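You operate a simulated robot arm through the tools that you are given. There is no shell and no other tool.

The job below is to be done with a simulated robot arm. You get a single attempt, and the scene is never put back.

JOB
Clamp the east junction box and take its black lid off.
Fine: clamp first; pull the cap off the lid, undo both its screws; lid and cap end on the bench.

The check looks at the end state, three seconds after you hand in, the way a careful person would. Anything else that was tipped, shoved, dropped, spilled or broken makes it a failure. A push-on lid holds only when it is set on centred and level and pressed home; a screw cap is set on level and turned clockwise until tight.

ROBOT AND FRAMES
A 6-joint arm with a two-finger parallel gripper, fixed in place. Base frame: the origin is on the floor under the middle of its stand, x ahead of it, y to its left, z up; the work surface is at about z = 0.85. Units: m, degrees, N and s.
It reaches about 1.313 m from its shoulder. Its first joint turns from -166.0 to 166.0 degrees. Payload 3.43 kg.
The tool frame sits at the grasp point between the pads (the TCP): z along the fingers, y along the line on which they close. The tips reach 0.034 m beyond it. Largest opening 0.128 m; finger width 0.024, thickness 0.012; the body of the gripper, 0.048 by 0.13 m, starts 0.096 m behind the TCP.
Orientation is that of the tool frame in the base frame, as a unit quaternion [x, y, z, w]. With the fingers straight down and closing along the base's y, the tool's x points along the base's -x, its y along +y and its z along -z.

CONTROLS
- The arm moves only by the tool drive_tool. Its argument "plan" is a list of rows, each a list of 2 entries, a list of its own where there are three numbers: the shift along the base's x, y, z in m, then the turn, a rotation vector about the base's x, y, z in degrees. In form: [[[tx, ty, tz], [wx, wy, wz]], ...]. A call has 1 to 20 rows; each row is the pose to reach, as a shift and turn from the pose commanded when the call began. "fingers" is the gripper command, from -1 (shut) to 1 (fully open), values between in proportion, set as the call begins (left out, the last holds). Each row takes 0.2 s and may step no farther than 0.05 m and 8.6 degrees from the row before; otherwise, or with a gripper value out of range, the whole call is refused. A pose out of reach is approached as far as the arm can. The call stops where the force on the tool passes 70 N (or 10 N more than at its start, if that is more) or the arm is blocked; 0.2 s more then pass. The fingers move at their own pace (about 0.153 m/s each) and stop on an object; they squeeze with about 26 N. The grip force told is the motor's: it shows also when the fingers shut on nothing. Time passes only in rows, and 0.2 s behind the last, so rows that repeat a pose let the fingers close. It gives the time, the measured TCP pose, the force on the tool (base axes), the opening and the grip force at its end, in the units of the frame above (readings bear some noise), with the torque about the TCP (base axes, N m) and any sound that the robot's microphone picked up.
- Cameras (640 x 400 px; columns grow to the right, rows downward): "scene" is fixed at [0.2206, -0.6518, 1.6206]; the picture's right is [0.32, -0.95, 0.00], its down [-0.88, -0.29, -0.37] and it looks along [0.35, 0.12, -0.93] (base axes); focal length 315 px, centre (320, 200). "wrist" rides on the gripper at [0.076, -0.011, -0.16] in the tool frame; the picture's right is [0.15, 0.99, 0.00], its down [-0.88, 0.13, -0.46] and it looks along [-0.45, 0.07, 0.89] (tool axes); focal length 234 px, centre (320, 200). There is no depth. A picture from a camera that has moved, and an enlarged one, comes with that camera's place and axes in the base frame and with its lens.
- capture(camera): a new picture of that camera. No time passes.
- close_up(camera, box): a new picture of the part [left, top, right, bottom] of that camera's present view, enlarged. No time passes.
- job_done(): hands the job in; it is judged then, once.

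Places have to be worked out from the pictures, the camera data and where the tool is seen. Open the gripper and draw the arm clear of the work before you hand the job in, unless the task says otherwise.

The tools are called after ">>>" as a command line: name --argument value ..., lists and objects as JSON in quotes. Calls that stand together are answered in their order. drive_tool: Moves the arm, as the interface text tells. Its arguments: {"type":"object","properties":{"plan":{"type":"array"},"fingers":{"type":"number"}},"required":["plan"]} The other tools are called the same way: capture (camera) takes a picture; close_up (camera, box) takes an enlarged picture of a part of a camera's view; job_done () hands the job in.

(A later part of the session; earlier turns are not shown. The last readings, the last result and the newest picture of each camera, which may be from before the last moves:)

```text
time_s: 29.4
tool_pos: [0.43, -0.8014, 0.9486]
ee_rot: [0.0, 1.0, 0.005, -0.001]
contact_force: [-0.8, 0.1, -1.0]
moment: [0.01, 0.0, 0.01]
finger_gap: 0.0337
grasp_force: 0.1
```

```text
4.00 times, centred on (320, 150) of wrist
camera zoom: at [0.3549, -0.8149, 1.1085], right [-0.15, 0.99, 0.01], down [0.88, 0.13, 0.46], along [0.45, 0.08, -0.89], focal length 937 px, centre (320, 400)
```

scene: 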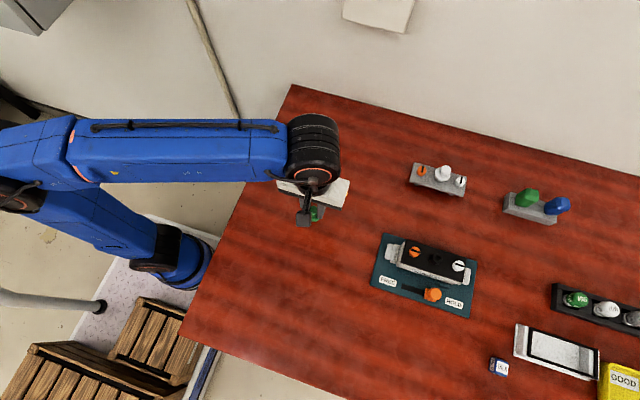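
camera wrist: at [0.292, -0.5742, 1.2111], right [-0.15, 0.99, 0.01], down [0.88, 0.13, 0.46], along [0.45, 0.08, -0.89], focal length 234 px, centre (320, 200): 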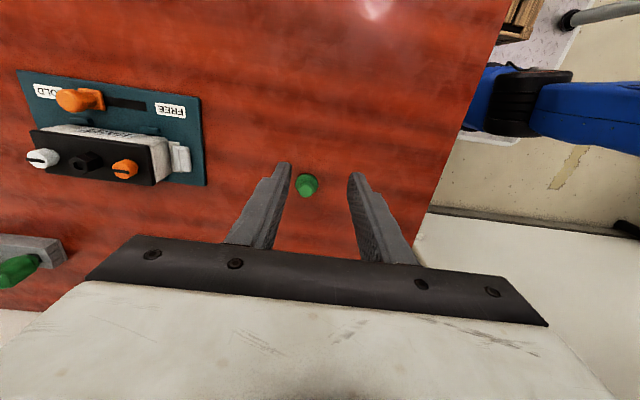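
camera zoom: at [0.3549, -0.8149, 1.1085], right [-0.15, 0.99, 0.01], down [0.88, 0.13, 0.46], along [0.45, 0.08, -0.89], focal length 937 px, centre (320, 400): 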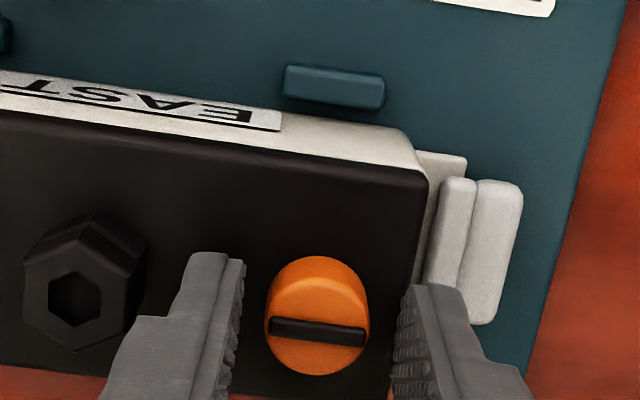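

No contact yet at tips ≈ 0.9146. I continue down in 2 mm steps.

>>> drive_tool --plan '[[[0, 0, -0.002], [0, 0, 0]], [[0, 0, -0.004], [0, 0, 0]], [[0, 0, -0.004], [0, 0, 0]]]'

>>> close_up --camera "wrist" --box '[240, 100, 400, 200]'

```text
time_s: 30.1
tool_pos: [0.4302, -0.8006, 0.9454]
ee_rot: [0.0, 1.0, 0.006, -0.001]
contact_force: [0.4, 1.0, 0.3]
moment: [0.0, 0.05, 0.02]
finger_gap: 0.0339
grasp_force: 0.1
```

```text
4.00 times, centred on (320, 150) of wrist
camera zoom: at [0.3542, -0.8142, 1.1047], right [-0.15, 0.99, 0.01], down [0.88, 0.13, 0.46], along [0.45, 0.08, -0.89], focal length 937 px, centre (320, 400)
```

zoom: 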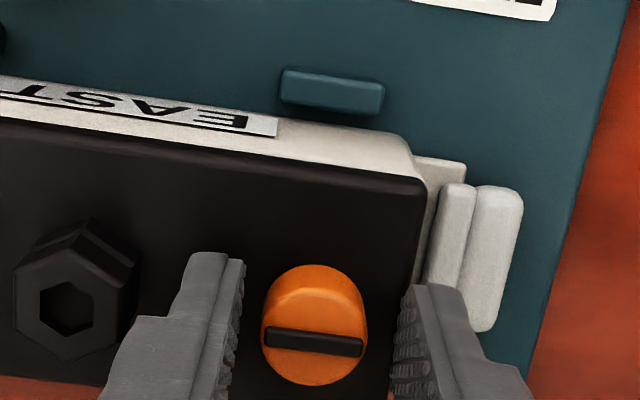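

Still free. Another 4 mm in 2 mm steps, with a 1 mm −y correction.

>>> drive_tool --plan '[[[0, -0.001, -0.002], [0, 0, 0]], [[0, -0.001, -0.004], [0, 0, 0]], [[0, -0.001, -0.004], [0, 0, 0]]]'

>>> close_up --camera "scene" --box '[380, 225, 460, 285]'

```text
time_s: 30.9
tool_pos: [0.4297, -0.7998, 0.9433]
ee_rot: [0.0, 1.0, 0.002, 0.001]
contact_force: [3.5, -4.7, 41.6]
moment: [-0.81, -0.08, 0.05]
finger_gap: 0.0338
grasp_force: 0.0
```

```text
6.67 times, centred on (420, 255) of scene
camera zoom: at [0.2206, -0.6518, 1.6206], right [0.32, -0.95, 0.0], down [-0.88, -0.29, -0.37], along [0.35, 0.12, -0.93], focal length 2102 px, centre (-347, -167)
```

zoom: 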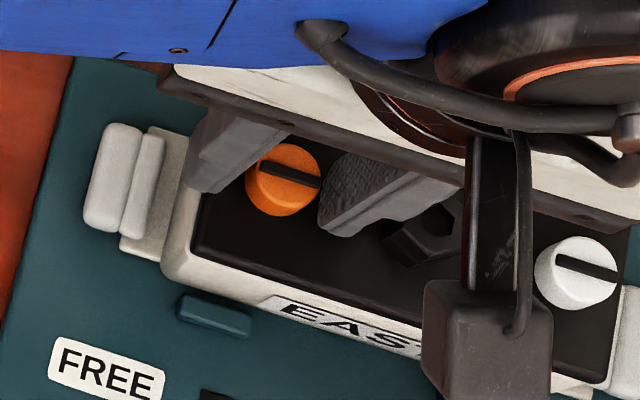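

Contact with the lid: lid top ≈ 0.909. I back up 4 mm and close on the head.

>>> drive_tool --plan '[[[0, 0, 0.003], [0, 0, 0]], [[0, -0.001, 0.005], [0, 0, 0]], [[0, -0.001, 0.005], [0, 0, 0]]]'

>>> drive_tool --plan '[[[0, 0, 0], [0, 0, 0]], [[0, 0, 0], [0, 0, 0]], [[0, 0, 0], [0, 0, 0]]]' --fingers -1

>>> close_up --camera "wrist" --box '[240, 100, 400, 200]'

```text
time_s: 31.8
tool_pos: [0.4302, -0.8027, 0.9447]
ee_rot: [0.001, 1.0, 0.007, 0.0]
contact_force: [0.0, 3.4, 2.7]
moment: [0.02, -0.02, -0.02]
finger_gap: 0.0318
grasp_force: 0.1
```

```text
time_s: 32.5
tool_pos: [0.4304, -0.8038, 0.9456]
ee_rot: [0.0, 1.0, 0.006, -0.001]
contact_force: [0.0, -0.5, 0.3]
moment: [0.02, -0.03, 0.03]
finger_gap: 0.0208
grasp_force: 26.0
```

```text
4.00 times, centred on (320, 150) of wrist
camera zoom: at [0.3545, -0.8167, 1.1053], right [-0.15, 0.99, 0.01], down [0.88, 0.13, 0.46], along [0.45, 0.08, -0.89], focal length 937 px, centre (320, 400)
```

zoom: 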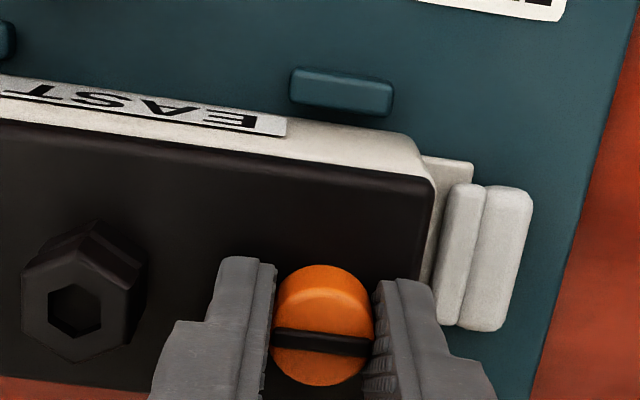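

Gripped at 20.8 mm. Now I turn counter-clockwise (positive about z) in 8° steps, first 40°.

>>> drive_tool --plan '[[[0, 0, 0], [0, 0, 8]], [[0, 0, 0], [0, 0, 16]], [[0, 0, 0], [0, 0, 24]], [[0, 0, 0], [0, 0, 32]], [[0, 0, 0], [0, 0, 40]], [[0, 0, 0], [0, 0, 40]]]'

>>> close_up --camera "scene" --box '[380, 225, 460, 285]'

>>> close_up --camera "wrist" --box '[240, 100, 400, 200]'

```text
time_s: 34.0
tool_pos: [0.4304, -0.8033, 0.9447]
ee_rot: [-0.343, 0.939, 0.005, -0.002]
contact_force: [-1.1, 20.2, 2.3]
moment: [0.78, -0.11, -0.03]
finger_gap: 0.0207
grasp_force: 26.2
```

```text
6.67 times, centred on (420, 255) of scene
camera zoom: at [0.2206, -0.6518, 1.6206], right [0.32, -0.95, 0.0], down [-0.88, -0.29, -0.37], along [0.35, 0.12, -0.93], focal length 2102 px, centre (-347, -167)
```

zoom: 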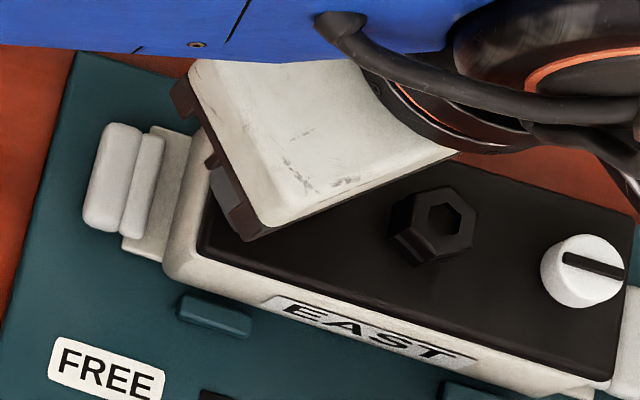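

```text
4.00 times, centred on (320, 150) of wrist
camera zoom: at [0.3806, -0.8621, 1.1061], right [-0.75, 0.66, 0.01], down [0.59, 0.66, 0.46], along [0.29, 0.35, -0.89], focal length 937 px, centre (320, 400)
```

zoom: 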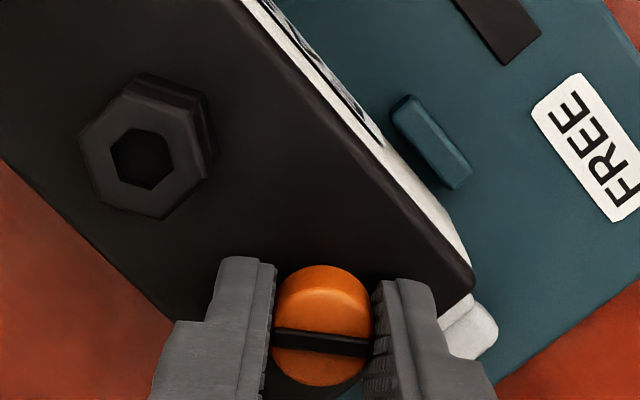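

The head turns with the gripper (the slot stays fixed relative to the fingers). There's a side force +20 N in y, so I shift 2 mm +y to centre on its axis and continue turning to 90°.

>>> drive_tool --plan '[[[0, 0.001, 0], [0, 0, 0]], [[0, 0.002, 0], [0, 0, 8]], [[0, 0.002, 0], [0, 0, 16]], [[0, 0.002, 0], [0, 0, 24]], [[0, 0.002, 0], [0, 0, 32]], [[0, 0.002, 0], [0, 0, 40]], [[0, 0.002, 0], [0, 0, 48]], [[0, 0.002, 0], [0, 0, 48]]]'

>>> close_up --camera "wrist" --box '[240, 100, 400, 200]'

```text
time_s: 35.8
tool_pos: [0.4292, -0.801, 0.9447]
ee_rot: [-0.695, 0.719, 0.003, -0.004]
contact_force: [1.5, 4.1, 0.6]
moment: [0.3, 0.01, 0.02]
finger_gap: 0.0208
grasp_force: 25.9
```

```text
4.00 times, centred on (320, 150) of wrist
camera zoom: at [0.4399, -0.8782, 1.1052], right [-0.99, -0.11, 0.01], down [-0.1, 0.88, 0.46], along [-0.06, 0.45, -0.89], focal length 937 px, centre (320, 400)
```

zoom: 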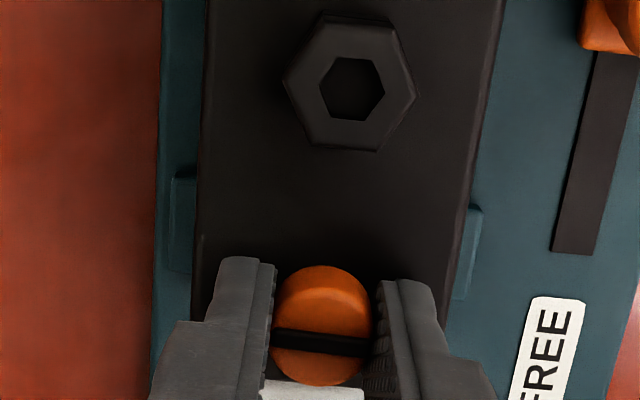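

After ≈88° the slot lies across the lid (like on the other loose lid), no torque felt. I turn another ≈32° to find out whether it continues or stops.

>>> drive_tool --plan '[[[0, 0, 0], [0, 0, 8]], [[0, 0, 0], [0, 0, 16]], [[0, 0, 0], [0, 0, 24]], [[0, 0, 0], [0, 0, 32]], [[0, 0, 0], [0, 0, 32]]]'

>>> close_up --camera "wrist" --box '[240, 100, 400, 200]'

```text
time_s: 37.0
tool_pos: [0.435, -0.8013, 0.9459]
ee_rot: [0.739, -0.674, -0.004, 0.005]
contact_force: [-23.6, -1.8, 2.3]
moment: [-0.03, 0.93, -0.03]
finger_gap: 0.0208
grasp_force: 25.9
out of reach, approached as far as the arm can: row 1, 2, 3, 4, 5
```

```text
4.00 times, centred on (320, 150) of wrist
camera zoom: at [0.4543, -0.8748, 1.1054], right [-0.97, -0.24, 0.01], down [-0.21, 0.87, 0.46], along [-0.12, 0.44, -0.89], focal length 937 px, centre (320, 400)
```

zoom: 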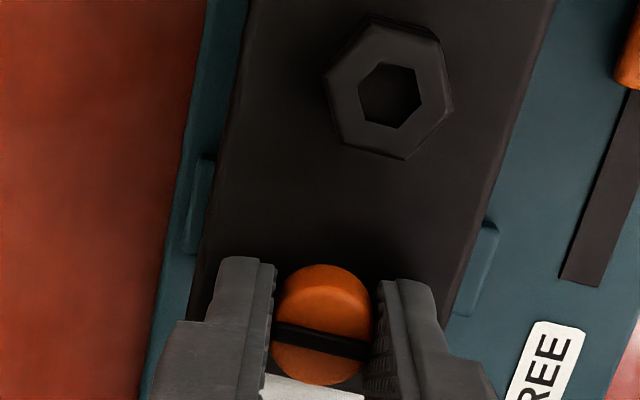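

The wrist hit its joint limit at about +95°, and the slot has lagged ≈4° in the fingers, which hints at a stop near 90°. I open the fingers and rise to look.

>>> drive_tool --plan '[[[0, 0, 0], [0, 0, 0]], [[0, 0, 0], [0, 0, 0]], [[-0.004, 0, 0.005], [0, 0, 0]], [[-0.004, 0, 0.02], [0, 0, 0]], [[-0.004, 0, 0.04], [0, 0, 0]], [[-0.004, 0, 0.05], [0, 0, 0]]]' --fingers -0.47

>>> close_up --camera "wrist" --box '[240, 80, 400, 200]'

>>> capture --camera "scene"

```text
time_s: 38.4
tool_pos: [0.4325, -0.8008, 0.9953]
ee_rot: [0.738, -0.675, -0.004, 0.006]
contact_force: [-0.1, 0.4, 0.9]
moment: [-0.02, -0.01, -0.01]
finger_gap: 0.0338
grasp_force: 0.0
```

```text
3.33 times, centred on (320, 140) of wrist
camera zoom: at [0.4519, -0.8752, 1.1557], right [-0.97, -0.23, 0.01], down [-0.2, 0.87, 0.46], along [-0.12, 0.44, -0.89], focal length 781 px, centre (320, 400)
```

zoom: 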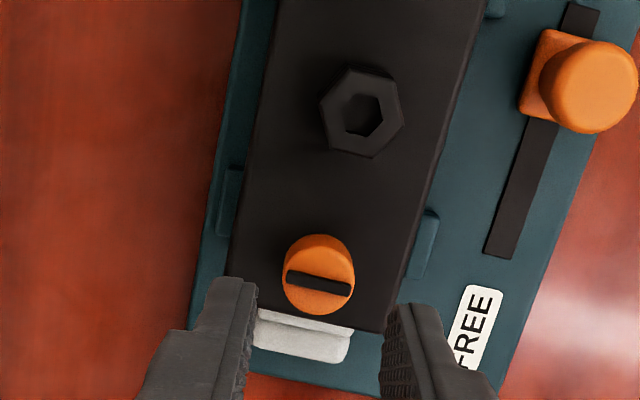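

```text
taken
```

scene: 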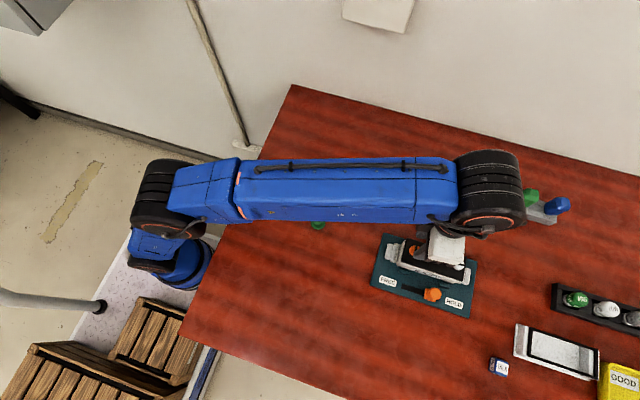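

The slot is now exactly across the lid (90°) although the gripper went to 95°, so the fastener has a stop at a quarter turn — like the slots on the already-loose grey lid. Now I rotate the wrist back (to −10°) while moving around toward the white screw on the robot side of the lid.

>>> drive_tool --plan '[[[-0.007, 0, 0], [0, 0, -7.5]], [[-0.014, 0, 0], [0, 0, -15]], [[-0.021, 0, 0], [0, 0, -22.5]], [[-0.028, 0, 0], [0, 0, -30]], [[-0.035, -0.008, 0], [0, 0, -37.5]], [[-0.042, -0.016, 0], [0, 0, -45]], [[-0.047, -0.024, 0], [0, 0, -52.5]], [[-0.047, -0.032, 0], [0, 0, -60]], [[-0.047, -0.04, 0], [0, 0, -67.5]], [[-0.047, -0.05, 0], [0, 0, -75]], [[-0.047, -0.06, 0], [0, 0, -82.5]], [[-0.047, -0.07, -0.002], [0, 0, -90]], [[-0.047, -0.08, -0.003], [0, 0, -97.5]], [[-0.047, -0.085, -0.004], [0, 0, -105]], [[-0.047, -0.085, -0.004], [0, 0, -105]]]'

>>> capture --camera "wrist"

>>> close_up --camera "scene" --box '[370, 225, 490, 325]'

```text
time_s: 41.5
tool_pos: [0.3819, -0.8706, 1.0102]
ee_rot: [0.084, 0.996, -0.005, 0.003]
contact_force: [-0.7, -0.5, 0.0]
moment: [-0.03, -0.01, 0.03]
finger_gap: 0.0337
grasp_force: 0.0
```

```text
taken
camera wrist: at [0.3035, -0.8687, 1.1703], right [0.02, 1.0, -0.01], down [0.89, -0.01, 0.46], along [0.46, -0.02, -0.89], focal length 234 px, centre (320, 200)
```

wrist: 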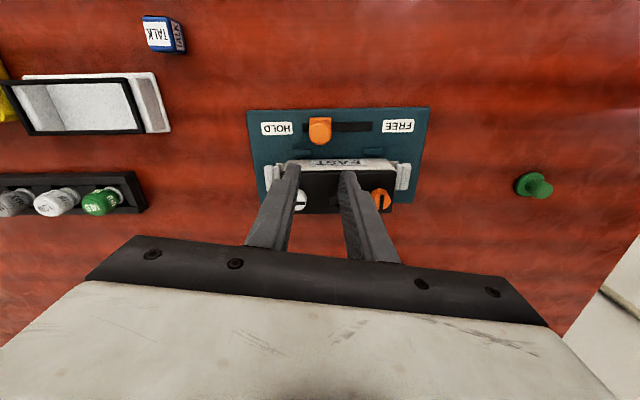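

```text
4.00 times, centred on (430, 275) of scene
camera zoom: at [0.2206, -0.6518, 1.6206], right [0.32, -0.95, 0.0], down [-0.88, -0.29, -0.37], along [0.35, 0.12, -0.93], focal length 1262 px, centre (-120, -100)
```

zoom: 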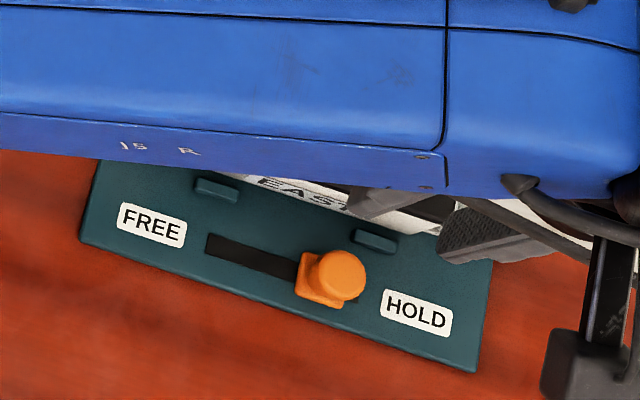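

The measured pose (z 1.010, y −0.871) deviates from what I commanded; I let it settle with a null move and re-read.

>>> drive_tool --plan '[[[0, 0, 0], [0, 0, 0]], [[0, 0, 0], [0, 0, 0]]]'

```text
time_s: 42.4
tool_pos: [0.3697, -0.8683, 1.0292]
ee_rot: [0.088, 0.996, -0.015, 0.006]
contact_force: [0.2, -0.5, 0.7]
moment: [0.0, -0.08, -0.01]
finger_gap: 0.0338
grasp_force: 0.1
stopped in row 2: the arm was blocked; the commanded pose is now the measured one
```

The tool drifted upward and the call reports the arm blocked. I look at both cameras before doing anything else.

>>> capture --camera "scene"

>>> capture --camera "wrist"

```text
taken
```

scene: 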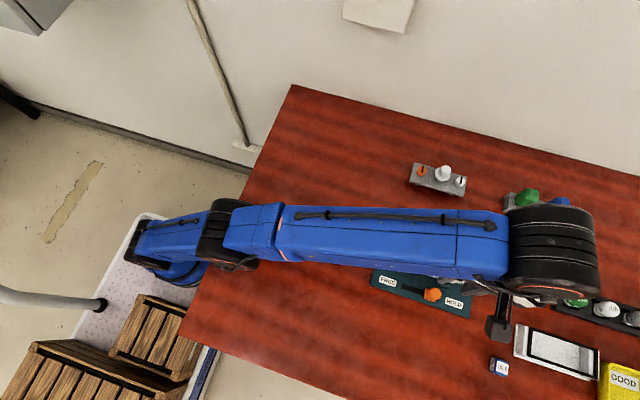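

```text
taken
camera wrist: at [0.2903, -0.8609, 1.1885], right [0.03, 1.0, -0.03], down [0.89, -0.01, 0.46], along [0.46, -0.04, -0.88], focal length 234 px, centre (320, 200)
```

wrist: 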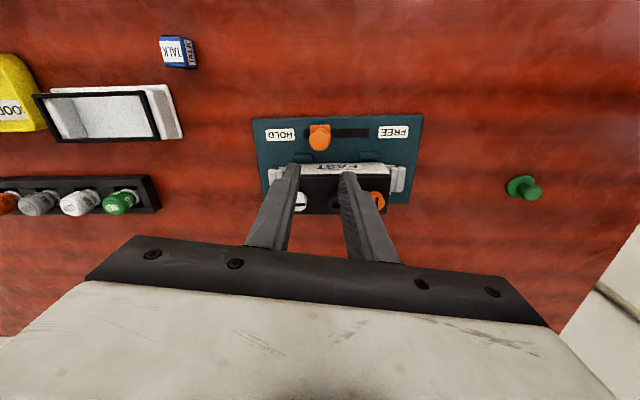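

No contact or disturbance is visible; the commanded pose was reset to the measured one. I check whether it is stable now with a null move.

>>> drive_tool --plan '[[[0, 0, 0], [0, 0, 0]], [[0, 0, 0], [0, 0, 0]]]'

```text
time_s: 43.1
tool_pos: [0.3478, -0.8617, 1.043]
ee_rot: [0.095, 0.995, -0.024, 0.008]
contact_force: [0.0, -0.3, 0.0]
moment: [0.0, -0.04, 0.04]
finger_gap: 0.0341
grasp_force: 0.1
stopped in row 2: the arm was blocked; the commanded pose is now the measured one
```

Still drifting — the arm is apparently in an awkward stretched configuration. I draw it in toward the base (+y) and lower it to regain a well-conditioned pose.

>>> drive_tool --plan '[[[0, 0.03, 0], [0, 0, 0]], [[0, 0.06, 0], [0, 0, 0]], [[0, 0.09, 0], [0, 0, 0]], [[0, 0.12, 0], [0, 0, 0]], [[0, 0.12, 0], [0, 0, 0]]]'

>>> capture --camera "scene"

```text
time_s: 44.4
tool_pos: [0.3481, -0.7677, 1.0097]
ee_rot: [0.095, 0.995, -0.006, 0.002]
contact_force: [0.3, -0.1, -0.2]
moment: [0.03, 0.0, -0.01]
finger_gap: 0.0339
grasp_force: 0.2
```

```text
taken
```

scene: 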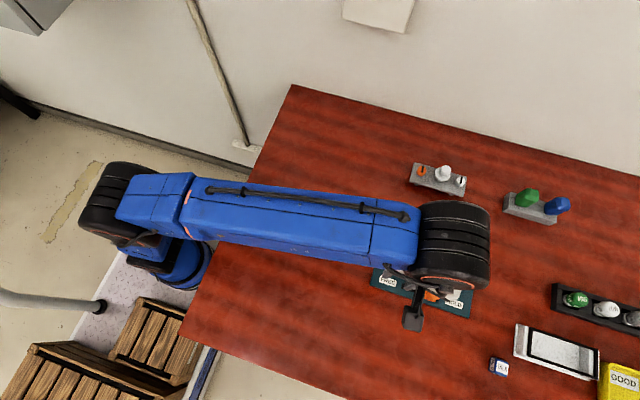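

Now the arm is bent again. I let it settle and read the pose.

>>> drive_tool --plan '[[[0, 0, 0], [0, 0, 0]], [[0, 0, 0], [0, 0, 0]], [[0, 0, 0], [0, 0, 0]]]'

```text
time_s: 45.1
tool_pos: [0.3468, -0.7686, 1.0092]
ee_rot: [0.096, 0.995, -0.006, 0.002]
contact_force: [-0.2, 0.0, -0.2]
moment: [0.02, 0.04, 0.01]
finger_gap: 0.0342
grasp_force: 0.1
```

Stable now at (0.347, −0.769, 1.009). The white screw (≈0.430, −0.900) is near full stretch for a vertical tool, so I'll tilt the fingers outward ~15°. First I yaw the wrist by −98° here, at a comfortable place.

>>> drive_tool --plan '[[[0, 0.003, 0], [0, 0, -7.5]], [[0, 0.006, 0], [0, 0, -15]], [[0, 0.009, 0], [0, 0, -22.5]], [[0, 0.012, 0], [0, 0, -30]], [[0, 0.015, 0], [0, 0, -37.5]], [[0, 0.018, 0], [0, 0, -45]], [[0, 0.02, 0], [0, 0, -52.5]], [[0, 0.02, 0], [0, 0, -60]], [[0, 0.02, 0], [0, 0, -67.5]], [[0, 0.02, 0], [0, 0, -75]], [[0, 0.02, 0], [0, 0, -82.5]], [[0, 0.02, 0], [0, 0, -90]], [[0, 0.02, 0], [0, 0, -98]], [[0, 0.02, 0], [0, 0, -98]]]'

>>> drive_tool --plan '[[[0, 0, 0], [0, 0, 0]], [[0, 0, 0], [0, 0, 0]]]'

```text
time_s: 48.1
tool_pos: [0.3486, -0.7496, 1.0099]
ee_rot: [0.815, 0.58, -0.005, -0.003]
contact_force: [0.6, 0.2, 0.3]
moment: [0.0, 0.01, 0.01]
finger_gap: 0.034
grasp_force: 0.0
```

```text
time_s: 48.8
tool_pos: [0.3476, -0.7505, 1.0088]
ee_rot: [0.814, 0.581, -0.006, -0.003]
contact_force: [-0.3, -0.5, -0.5]
moment: [0.02, -0.01, 0.01]
finger_gap: 0.0341
grasp_force: 0.0
```

Yaw is −109° and stable. Now I tilt the fingers outward by 15° in place.

>>> drive_tool --plan '[[[0, 0, 0], [-4.73, 1.63, 0]], [[0, 0, 0], [-9.46, 3.26, 0]], [[0, 0, 0], [-14.18, 4.88, 0]], [[0, 0, 0], [-14.18, 4.88, 0]]]'

>>> capture --camera "wrist"

>>> capture --camera "scene"

```text
time_s: 49.8
tool_pos: [0.3485, -0.7497, 1.0086]
ee_rot: [0.807, 0.575, -0.112, 0.074]
contact_force: [0.4, -0.9, 0.2]
moment: [0.0, -0.01, -0.02]
finger_gap: 0.0337
grasp_force: 0.1
```

```text
taken
camera wrist: at [0.3759, -0.6378, 1.1436], right [0.98, -0.19, -0.05], down [-0.11, -0.73, 0.67], along [-0.16, -0.65, -0.74], focal length 234 px, centre (320, 200)
```

wrist: 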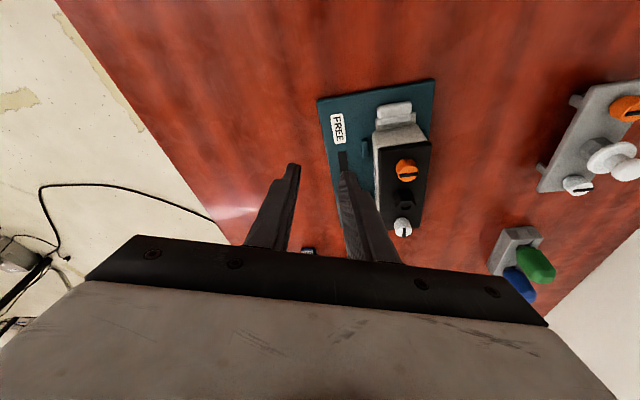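

```text
taken
```

scene: 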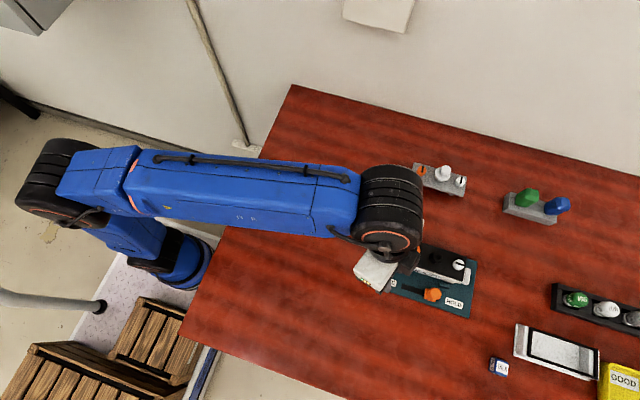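

The tilt worked and the elbow is far better bent. I now move on the robot side of the lid toward a hover over the white screw (TCP ≈ (0.4326, −0.8933, 0.985)).

>>> drive_tool --plan '[[[0.01, -0.03, 0], [0, 0, 0]], [[0.02, -0.06, -0.002], [0, 0, 0]], [[0.024, -0.09, -0.005], [0, 0, 0]], [[0.03, -0.12, -0.01], [0, 0, 0]], [[0.045, -0.14, -0.016], [0, 0, 0]], [[0.065, -0.1436, -0.022], [0, 0, 0]], [[0.0841, -0.1436, -0.0236], [0, 0, 0]], [[0.0841, -0.1436, -0.0236], [0, 0, 0]]]'

>>> close_up --camera "wrist" --box '[240, 80, 400, 200]'

>>> capture --camera "scene"

```text
time_s: 51.5
tool_pos: [0.4322, -0.8935, 0.9843]
ee_rot: [0.807, 0.575, -0.111, 0.072]
contact_force: [0.5, 0.1, 0.3]
moment: [0.0, 0.01, -0.01]
finger_gap: 0.0339
grasp_force: 0.0
```

```text
3.33 times, centred on (320, 140) of wrist
camera zoom: at [0.4601, -0.7814, 1.1196], right [0.98, -0.19, -0.05], down [-0.11, -0.73, 0.67], along [-0.16, -0.65, -0.74], focal length 781 px, centre (320, 400)
```

zoom: 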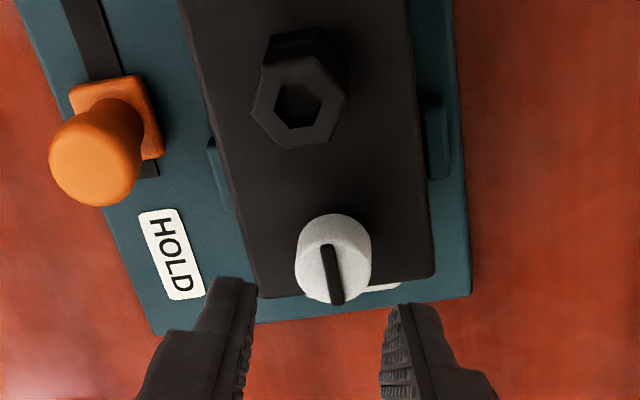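

```text
taken
```

scene: 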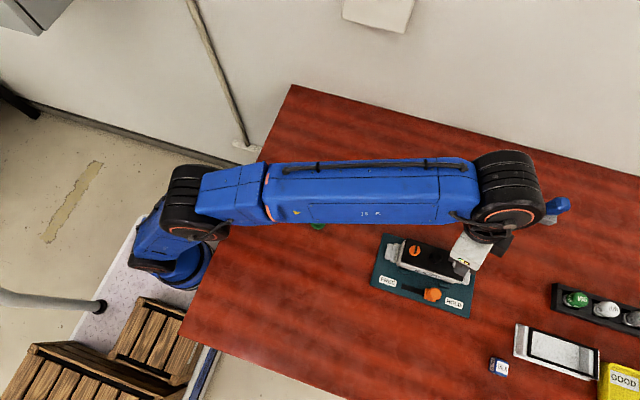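

White head computed at ≈(0.430, −0.903). I shift 2 mm −y and descend to TCP z ≈ 0.949, just above the lid.

>>> drive_tool --plan '[[[0, -0.002, -0.01], [0, 0, 0]], [[0, -0.002, -0.02], [0, 0, 0]], [[0, -0.002, -0.028], [0, 0, 0]], [[0, -0.002, -0.0355], [0, 0, 0]], [[0, -0.002, -0.0355], [0, 0, 0]]]'

>>> close_up --camera "wrist" --box '[240, 80, 400, 200]'

>>> close_up --camera "scene" --box '[390, 220, 490, 300]'

```text
time_s: 52.8
tool_pos: [0.4319, -0.8944, 0.9502]
ee_rot: [0.807, 0.575, -0.111, 0.073]
contact_force: [-0.1, -0.2, -0.2]
moment: [0.03, 0.02, 0.02]
finger_gap: 0.0339
grasp_force: 0.0
```

```text
3.33 times, centred on (320, 140) of wrist
camera zoom: at [0.4597, -0.7837, 1.0847], right [0.98, -0.19, -0.05], down [-0.11, -0.73, 0.67], along [-0.16, -0.65, -0.74], focal length 781 px, centre (320, 400)
```

zoom: 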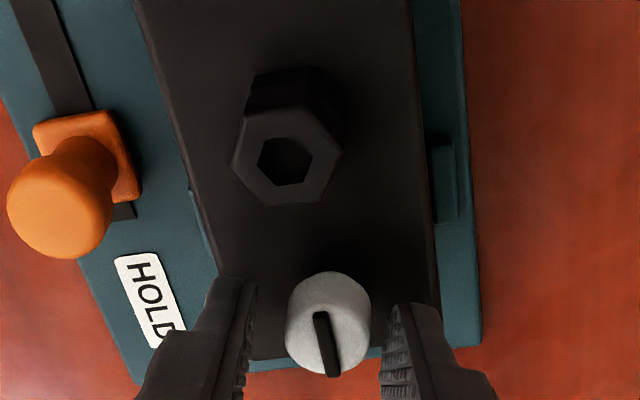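

```text
5.00 times, centred on (440, 260) of scene
camera zoom: at [0.2206, -0.6518, 1.6206], right [0.32, -0.95, 0.0], down [-0.88, -0.29, -0.37], along [0.35, 0.12, -0.93], focal length 1577 px, centre (-280, -100)
```

zoom: 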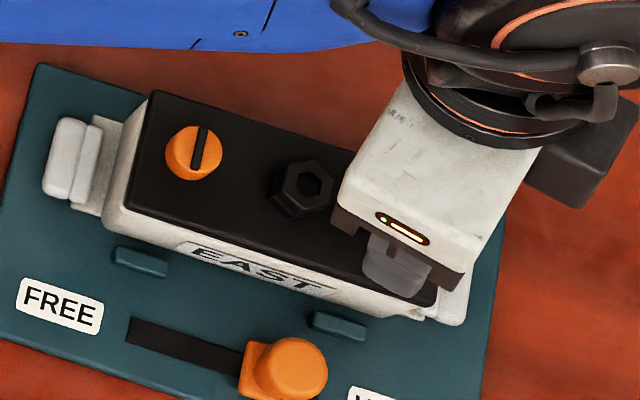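

White head lies between the pads (≈(0.4307, −0.903)). A 1.5 mm correction and then I close on it.

>>> drive_tool --plan '[[[0.0015, -0.0015, 0], [0, 0, 0]], [[0.0015, -0.0015, 0], [0, 0, 0]]]'

>>> drive_tool --plan '[[[0, 0, 0], [0, 0, 0]], [[0, 0, 0], [0, 0, 0]], [[0, 0, 0], [0, 0, 0]]]' --fingers -1

>>> close_up --camera "wrist" --box '[240, 80, 400, 200]'

```text
time_s: 53.4
tool_pos: [0.4328, -0.897, 0.9497]
ee_rot: [0.807, 0.575, -0.111, 0.073]
contact_force: [-0.1, -0.2, -0.4]
moment: [0.01, 0.03, -0.02]
finger_gap: 0.0338
grasp_force: 0.0
```

```text
time_s: 54.1
tool_pos: [0.4324, -0.8968, 0.9506]
ee_rot: [0.807, 0.575, -0.112, 0.073]
contact_force: [0.3, 0.1, -0.7]
moment: [-0.08, -0.05, 0.04]
finger_gap: 0.0208
grasp_force: 25.8
```

```text
3.33 times, centred on (320, 140) of wrist
camera zoom: at [0.461, -0.7855, 1.0844], right [0.98, -0.19, -0.05], down [-0.11, -0.73, 0.67], along [-0.16, -0.65, -0.74], focal length 781 px, centre (320, 400)
```

zoom: 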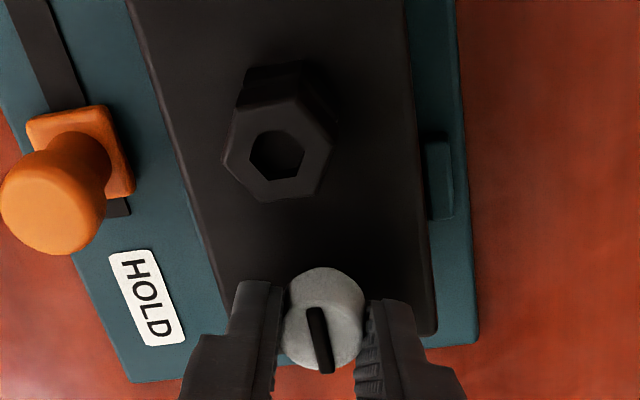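

Gripped at 20.8 mm. Now I turn counter-clockwise about the screw's vertical axis, first 45°, letting the TCP orbit the axis to account for the tilt.

>>> drive_tool --plan '[[[-0.0007, 0.0003, 0], [0, 0, 7.5]], [[-0.0015, 0.0004, 0], [0, 0, 15]], [[-0.0023, 0.0005, 0], [0, 0, 22.5]], [[-0.0031, 0.0004, 0], [0, 0, 30]], [[-0.0038, 0.0003, 0], [0, 0, 37.5]], [[-0.0046, 0.0, 0], [0, 0, 45]], [[-0.0046, 0.0, 0], [0, 0, 45]]]'

>>> close_up --camera "wrist" --box '[240, 80, 400, 200]'

```text
time_s: 55.8
tool_pos: [0.4267, -0.8967, 0.951]
ee_rot: [0.525, 0.841, -0.075, 0.111]
contact_force: [-0.2, 0.3, 1.1]
moment: [0.15, -0.06, -0.01]
finger_gap: 0.0202
grasp_force: 25.7
```

```text
3.33 times, centred on (320, 140) of wrist
camera zoom: at [0.3685, -0.798, 1.0845], right [0.83, 0.56, -0.05], down [0.44, -0.6, 0.67], along [0.35, -0.58, -0.74], focal length 781 px, centre (320, 400)
```

zoom: 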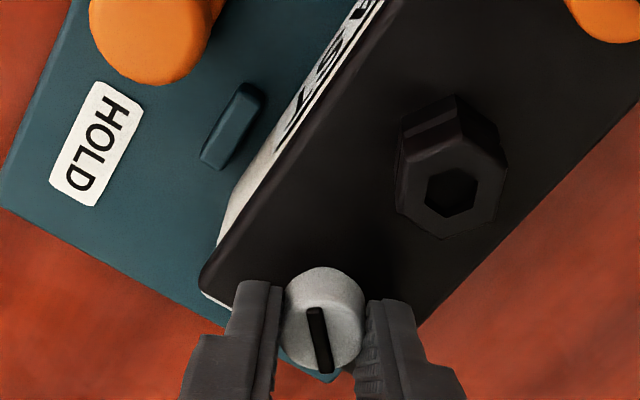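

The white screw turned along with the gripper. I continue another 49°.

>>> drive_tool --plan '[[[-0.0007, -0.0003, 0], [0, 0, 7.5]], [[-0.0013, -0.0008, 0], [0, 0, 15]], [[-0.0019, -0.0013, 0], [0, 0, 22.5]], [[-0.0024, -0.0019, 0], [0, 0, 30]], [[-0.0029, -0.0025, 0], [0, 0, 37.5]], [[-0.0032, -0.0032, 0], [0, 0, 45]], [[-0.0034, -0.0036, 0], [0, 0, 49]], [[-0.0034, -0.0036, 0], [0, 0, 49]]]'

>>> close_up --camera "wrist" --box '[240, 80, 400, 200]'

```text
time_s: 57.5
tool_pos: [0.4237, -0.9002, 0.9501]
ee_rot: [0.129, 0.983, -0.022, 0.131]
contact_force: [0.9, 0.0, -0.2]
moment: [0.01, -0.02, -0.08]
finger_gap: 0.0202
grasp_force: 25.7
```

```text
3.33 times, centred on (320, 140) of wrist
camera zoom: at [0.3103, -0.8801, 1.0849], right [0.12, 0.99, -0.05], down [0.74, -0.06, 0.67], along [0.66, -0.12, -0.74], focal length 781 px, centre (320, 400)
```

zoom: 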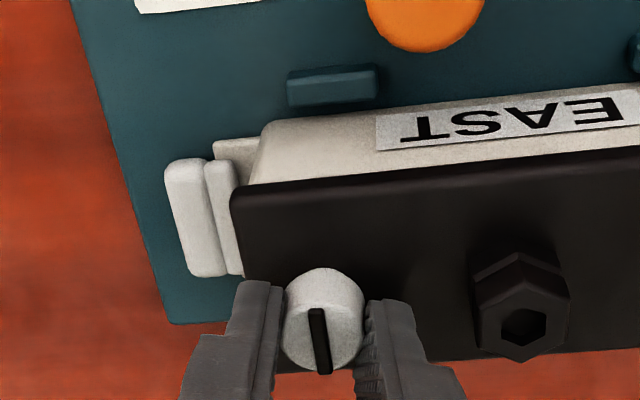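

The slot lags ≈4–5° in the fingers and a −0.08 N·m torque appears: the quarter-turn stop is reached. I open and rise to inspect.

>>> drive_tool --plan '[[[0, 0, 0], [0, 0, 0]], [[0, 0, 0], [0, 0, 0]], [[0, 0, 0.01], [0, 0, 0]], [[0, 0, 0.03], [0, 0, 0]], [[-0.02, 0.02, 0.045], [0, 0, 0]], [[-0.04, 0.04, 0.055], [0, 0, 0]], [[-0.06, 0.06, 0.055], [0, 0, 0]], [[-0.06, 0.06, 0.055], [0, 0, 0]]]' --fingers -0.47

>>> capture --camera "wrist"

>>> close_up --camera "wrist" --box '[200, 60, 440, 240]'

```text
time_s: 59.4
tool_pos: [0.3662, -0.8395, 1.0051]
ee_rot: [0.131, 0.983, -0.023, 0.131]
contact_force: [-0.1, 0.8, 0.3]
moment: [0.01, 0.0, 0.02]
finger_gap: 0.0338
grasp_force: 0.1
```

```text
taken
camera wrist: at [0.2513, -0.819, 1.1394], right [0.12, 0.99, -0.05], down [0.74, -0.06, 0.67], along [0.66, -0.12, -0.74], focal length 234 px, centre (320, 200)
```

wrist: 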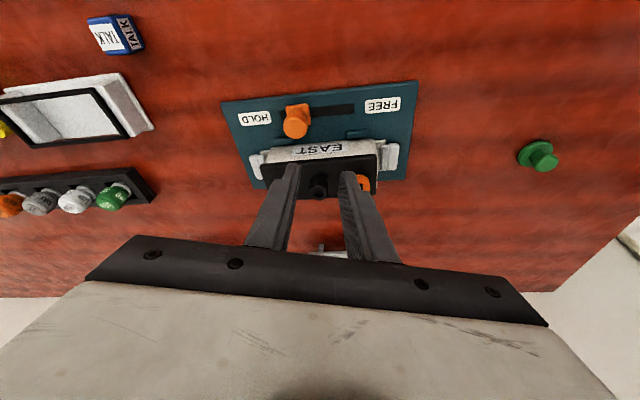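

```text
2.22 times, centred on (320, 150) of wrist
camera zoom: at [0.2513, -0.819, 1.1394], right [0.12, 0.99, -0.05], down [0.74, -0.06, 0.67], along [0.66, -0.12, -0.74], focal length 520 px, centre (320, 311)
```

zoom: 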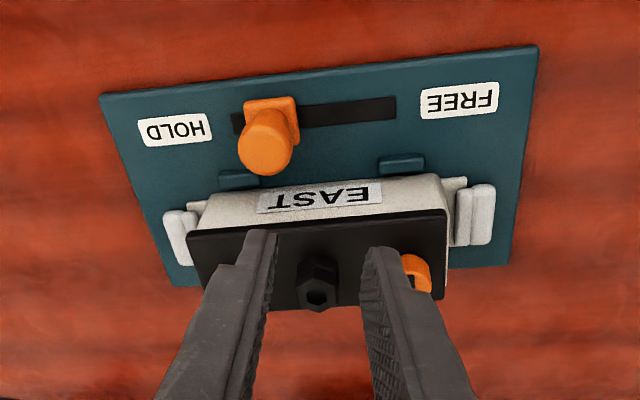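

Both screws should be at their open stops. Next I turn the wrist +15° (so pads face the hex post's ±y flats, tilt toward +x) and hover over the post at ≈(0.4295, −0.8505), then check the screws' slots from there.

>>> drive_tool --plan '[[[0, 0, 0], [0, 0, 7.5]], [[0, 0, 0], [0, 0, 15]], [[0.02, -0.004, -0.002], [0, 0, 15]], [[0.04, -0.008, -0.005], [0, 0, 15]], [[0.058, -0.011, -0.008], [0, 0, 15]], [[0.058, -0.011, -0.008], [0, 0, 15]]]' --fingers -0.4

>>> close_up --camera "wrist" --box '[220, 70, 420, 200]'

>>> close_up --camera "scene" --box '[370, 220, 490, 310]'

```text
time_s: 60.8
tool_pos: [0.4227, -0.8493, 0.9976]
ee_rot: [0.001, 0.991, -0.005, 0.133]
contact_force: [-0.9, -0.6, 0.1]
moment: [-0.03, 0.01, 0.0]
finger_gap: 0.0383
grasp_force: 0.1
```

```text
3.08 times, centred on (320, 135) of wrist
camera zoom: at [0.3073, -0.8601, 1.1321], right [-0.14, 0.99, -0.05], down [0.73, 0.14, 0.67], along [0.67, 0.06, -0.74], focal length 720 px, centre (320, 400)
```

zoom: 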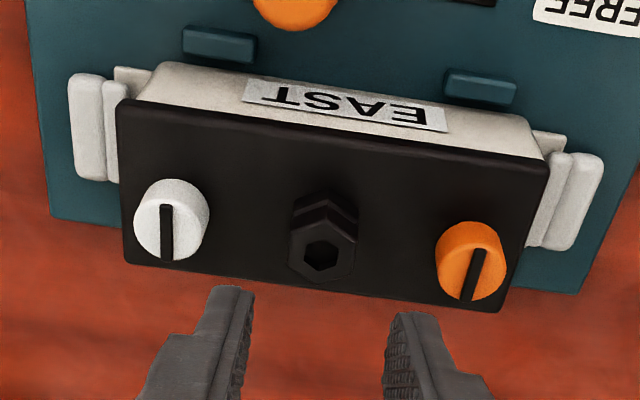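

```text
4.44 times, centred on (430, 265) of scene
camera zoom: at [0.2206, -0.6518, 1.6206], right [0.32, -0.95, 0.0], down [-0.88, -0.29, -0.37], along [0.35, 0.12, -0.93], focal length 1402 px, centre (-169, -89)
```

zoom: 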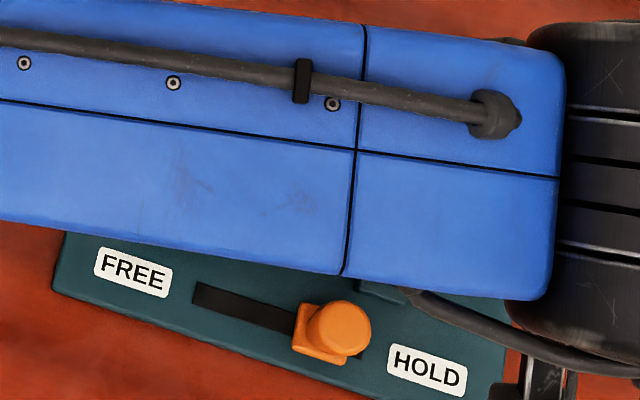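

Both slots now lie exactly across the lid. The post is ≈(0.4305, −0.852), top ≈0.928. I lower the tilted fingers around its flats.

>>> drive_tool --plan '[[[0, -0.0025, -0.012], [0, 0, 0]], [[0, -0.0025, -0.024], [0, 0, 0]], [[0, -0.0025, -0.034], [0, 0, 0]], [[0, -0.0025, -0.042], [0, 0, 0]], [[0, -0.0025, -0.0475], [0, 0, 0]], [[0, -0.0025, -0.0475], [0, 0, 0]]]'

>>> close_up --camera "wrist" --box '[220, 70, 420, 200]'

```text
time_s: 62.1
tool_pos: [0.423, -0.8544, 0.949]
ee_rot: [0.001, 0.991, -0.005, 0.133]
contact_force: [-0.9, 0.1, 0.1]
moment: [-0.02, 0.0, -0.02]
finger_gap: 0.0383
grasp_force: 0.0
```

```text
3.08 times, centred on (320, 135) of wrist
camera zoom: at [0.3071, -0.8633, 1.0836], right [-0.14, 0.99, -0.05], down [0.73, 0.14, 0.67], along [0.67, 0.06, -0.74], focal length 720 px, centre (320, 400)
```

zoom: 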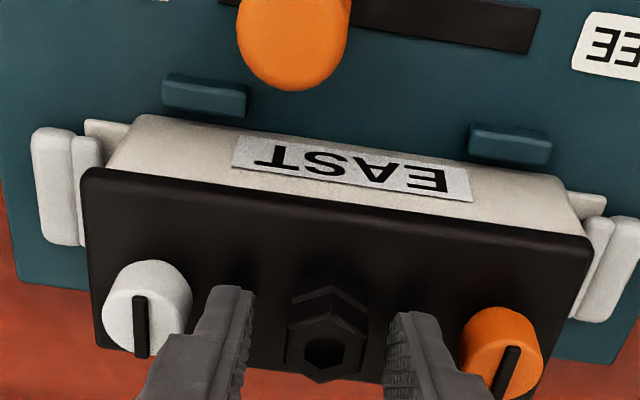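

Post sits between the pads (≈1.5 mm toward +y). I correct and close on the hex.

>>> drive_tool --plan '[[[0, 0.0015, 0], [0, 0, 0]], [[0, 0.0015, -0.001], [0, 0, 0]]]'

>>> drive_tool --plan '[[[0, 0, 0], [0, 0, 0]], [[0, 0, 0], [0, 0, 0]], [[0, 0, 0], [0, 0, 0]]]' --fingers -1

>>> close_up --camera "wrist" --box '[220, 70, 420, 200]'

```text
time_s: 62.8
tool_pos: [0.422, -0.8517, 0.9486]
ee_rot: [0.001, 0.991, -0.005, 0.133]
contact_force: [0.7, 0.3, 0.0]
moment: [0.02, -0.01, -0.02]
finger_gap: 0.0385
grasp_force: 0.1
```

```text
time_s: 63.5
tool_pos: [0.4225, -0.8515, 0.9483]
ee_rot: [0.001, 0.991, -0.005, 0.133]
contact_force: [0.9, -0.3, 3.8]
moment: [0.26, -0.01, -0.01]
finger_gap: 0.0234
grasp_force: 25.8
```

```text
3.08 times, centred on (320, 135) of wrist
camera zoom: at [0.3068, -0.8622, 1.083], right [-0.14, 0.99, -0.05], down [0.73, 0.14, 0.67], along [0.67, 0.06, -0.74], focal length 720 px, centre (320, 400)
```

zoom: 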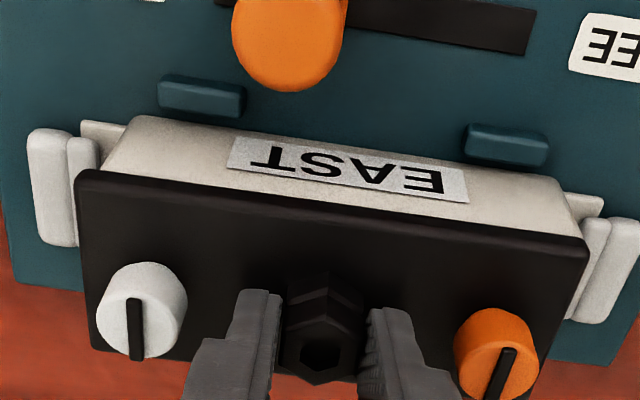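

Gripped the post at 23.4 mm. I lift straight up slowly, watching the force.

>>> drive_tool --plan '[[[0, 0, 0.002], [0, 0, 0]], [[0, 0, 0.004], [0, 0, 0]], [[0, 0, 0.006], [0, 0, 0]], [[0, 0, 0.009], [0, 0, 0]], [[0, 0, 0.012], [0, 0, 0]], [[0, 0, 0.012], [0, 0, 0]]]'

>>> close_up --camera "wrist" --box '[220, 70, 420, 200]'

>>> close_up --camera "scene" --box '[370, 220, 490, 310]'

```text
time_s: 65.0
tool_pos: [0.423, -0.8528, 0.96]
ee_rot: [0.0, 0.991, -0.006, 0.133]
contact_force: [0.0, 0.1, -1.5]
moment: [0.0, -0.01, 0.05]
finger_gap: 0.0233
grasp_force: 26.0
```

```text
3.08 times, centred on (320, 135) of wrist
camera zoom: at [0.3074, -0.8626, 1.0948], right [-0.14, 0.99, -0.05], down [0.73, 0.14, 0.67], along [0.67, 0.06, -0.74], focal length 720 px, centre (320, 400)
```

zoom: 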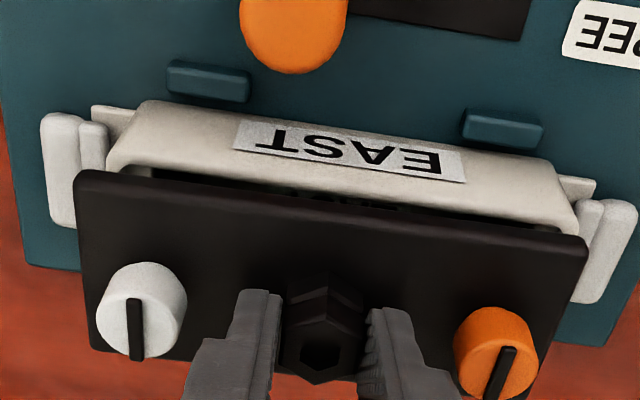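

```text
4.44 times, centred on (430, 265) of scene
camera zoom: at [0.2206, -0.6518, 1.6206], right [0.32, -0.95, 0.0], down [-0.88, -0.29, -0.37], along [0.35, 0.12, -0.93], focal length 1402 px, centre (-169, -89)
```

zoom: 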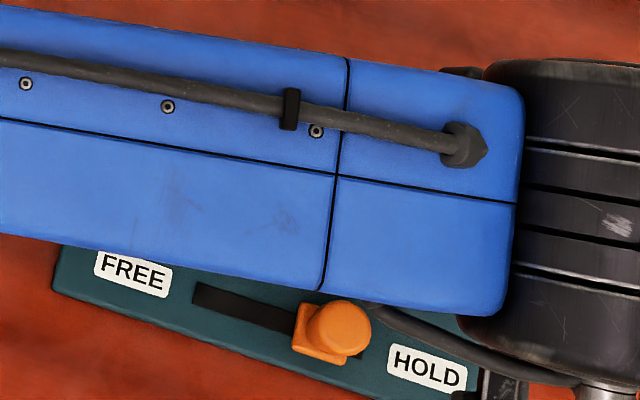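

The lid has come off cleanly (load ≈1.5 N, gap visible below). I lift straight up another ~38 mm.

>>> drive_tool --plan '[[[0, 0, 0.01], [0, 0, 0]], [[0, 0, 0.02], [0, 0, 0]], [[0, 0, 0.03], [0, 0, 0]], [[0, 0, 0.038], [0, 0, 0]], [[0, 0, 0.038], [0, 0, 0]]]'

>>> capture --camera "wrist"

>>> capture --camera "scene"

```text
time_s: 66.2
tool_pos: [0.4244, -0.8531, 0.9983]
ee_rot: [0.001, 0.991, -0.005, 0.134]
contact_force: [-0.6, 0.0, -0.8]
moment: [0.0, -0.01, 0.05]
finger_gap: 0.0233
grasp_force: 25.9
```

```text
taken
camera wrist: at [0.308, -0.8623, 1.1337], right [-0.14, 0.99, -0.05], down [0.73, 0.14, 0.67], along [0.67, 0.06, -0.74], focal length 234 px, centre (320, 200)
```

wrist: 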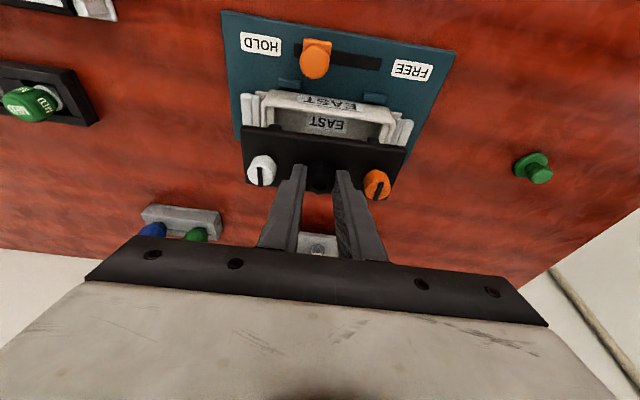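

```text
taken
```

scene: 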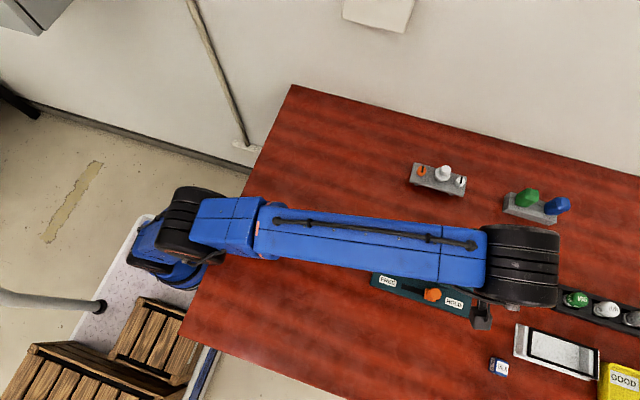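

The lid is clear of the box (interior visible). I carry it toward an empty bench area around (0.30, −0.59), away from the cap and fixture.

>>> drive_tool --plan '[[[-0.012, 0.025, 0.004], [0, 0, 0]], [[-0.03, 0.062, 0.01], [0, 0, 0]], [[-0.049, 0.1, 0.016], [0, 0, 0]], [[-0.068, 0.138, 0.02], [0, 0, 0]], [[-0.087, 0.176, 0.02], [0, 0, 0]], [[-0.106, 0.214, 0.015], [0, 0, 0]], [[-0.12, 0.245, 0.0], [0, 0, 0]], [[-0.132, 0.263, -0.025], [0, 0, 0]], [[-0.132, 0.263, -0.045], [0, 0, 0]], [[-0.132, 0.263, -0.045], [0, 0, 0]]]'

>>> capture --camera "wrist"

>>> capture --camera "scene"

```text
time_s: 68.3
tool_pos: [0.2901, -0.5899, 0.9513]
ee_rot: [0.001, 0.991, -0.006, 0.133]
contact_force: [0.4, 0.0, -1.5]
moment: [0.02, -0.01, 0.04]
finger_gap: 0.0231
grasp_force: 25.9
```

```text
taken
camera wrist: at [0.1742, -0.6, 1.0872], right [-0.14, 0.99, -0.05], down [0.73, 0.14, 0.67], along [0.67, 0.06, -0.74], focal length 234 px, centre (320, 200)
```

wrist: 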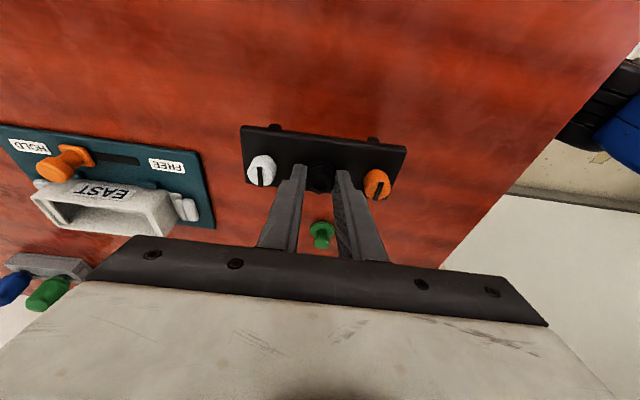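

```text
taken
```

scene: 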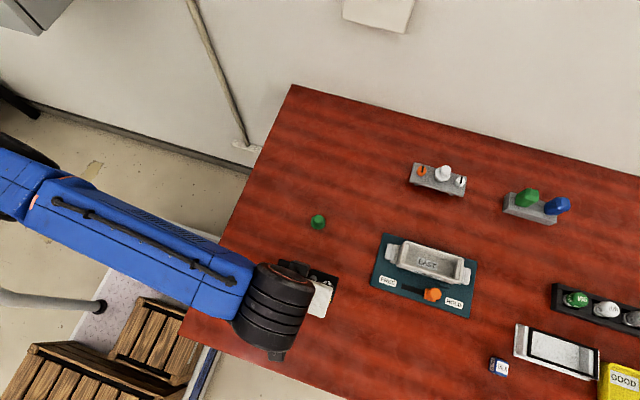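

The lid hangs level over clear bench. I lower it, slowing near the expected contact height.

>>> drive_tool --plan '[[[0, 0, -0.01], [0, 0, 0]], [[0, 0, -0.018], [0, 0, 0]], [[0, 0, -0.024], [0, 0, 0]], [[0, 0, -0.028], [0, 0, 0]], [[0, 0, -0.028], [0, 0, 0]]]'

>>> close_up --camera "scene" --box '[230, 210, 360, 330]'

>>> close_up --camera "wrist" --box '[220, 70, 420, 220]'

```text
time_s: 69.5
tool_pos: [0.2902, -0.5894, 0.9247]
ee_rot: [0.001, 0.991, -0.006, 0.133]
contact_force: [-0.3, 0.4, -1.3]
moment: [0.0, 0.02, -0.03]
finger_gap: 0.0233
grasp_force: 25.7
```

```text
3.33 times, centred on (295, 270) of scene
camera zoom: at [0.2206, -0.6518, 1.6206], right [0.32, -0.95, 0.0], down [-0.88, -0.29, -0.37], along [0.35, 0.12, -0.93], focal length 1051 px, centre (403, -33)
```

zoom: 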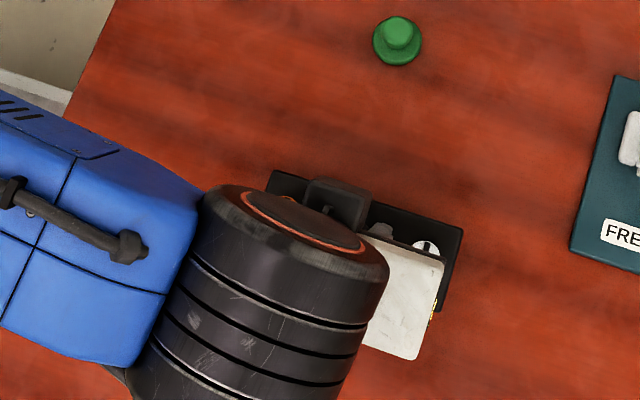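

```text
2.67 times, centred on (320, 145) of wrist
camera zoom: at [0.1747, -0.5996, 1.0597], right [-0.14, 0.99, -0.05], down [0.73, 0.14, 0.67], along [0.67, 0.06, -0.74], focal length 624 px, centre (320, 347)
```

zoom: 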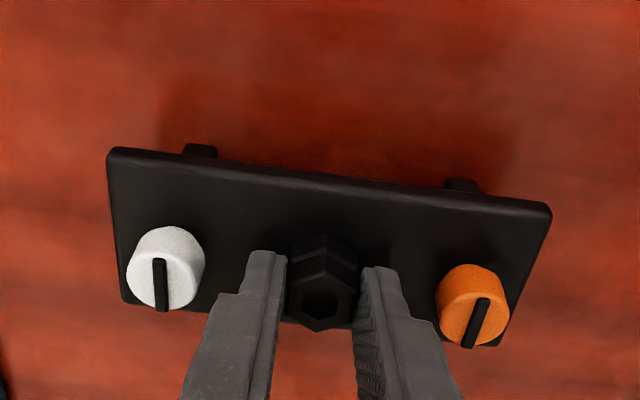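

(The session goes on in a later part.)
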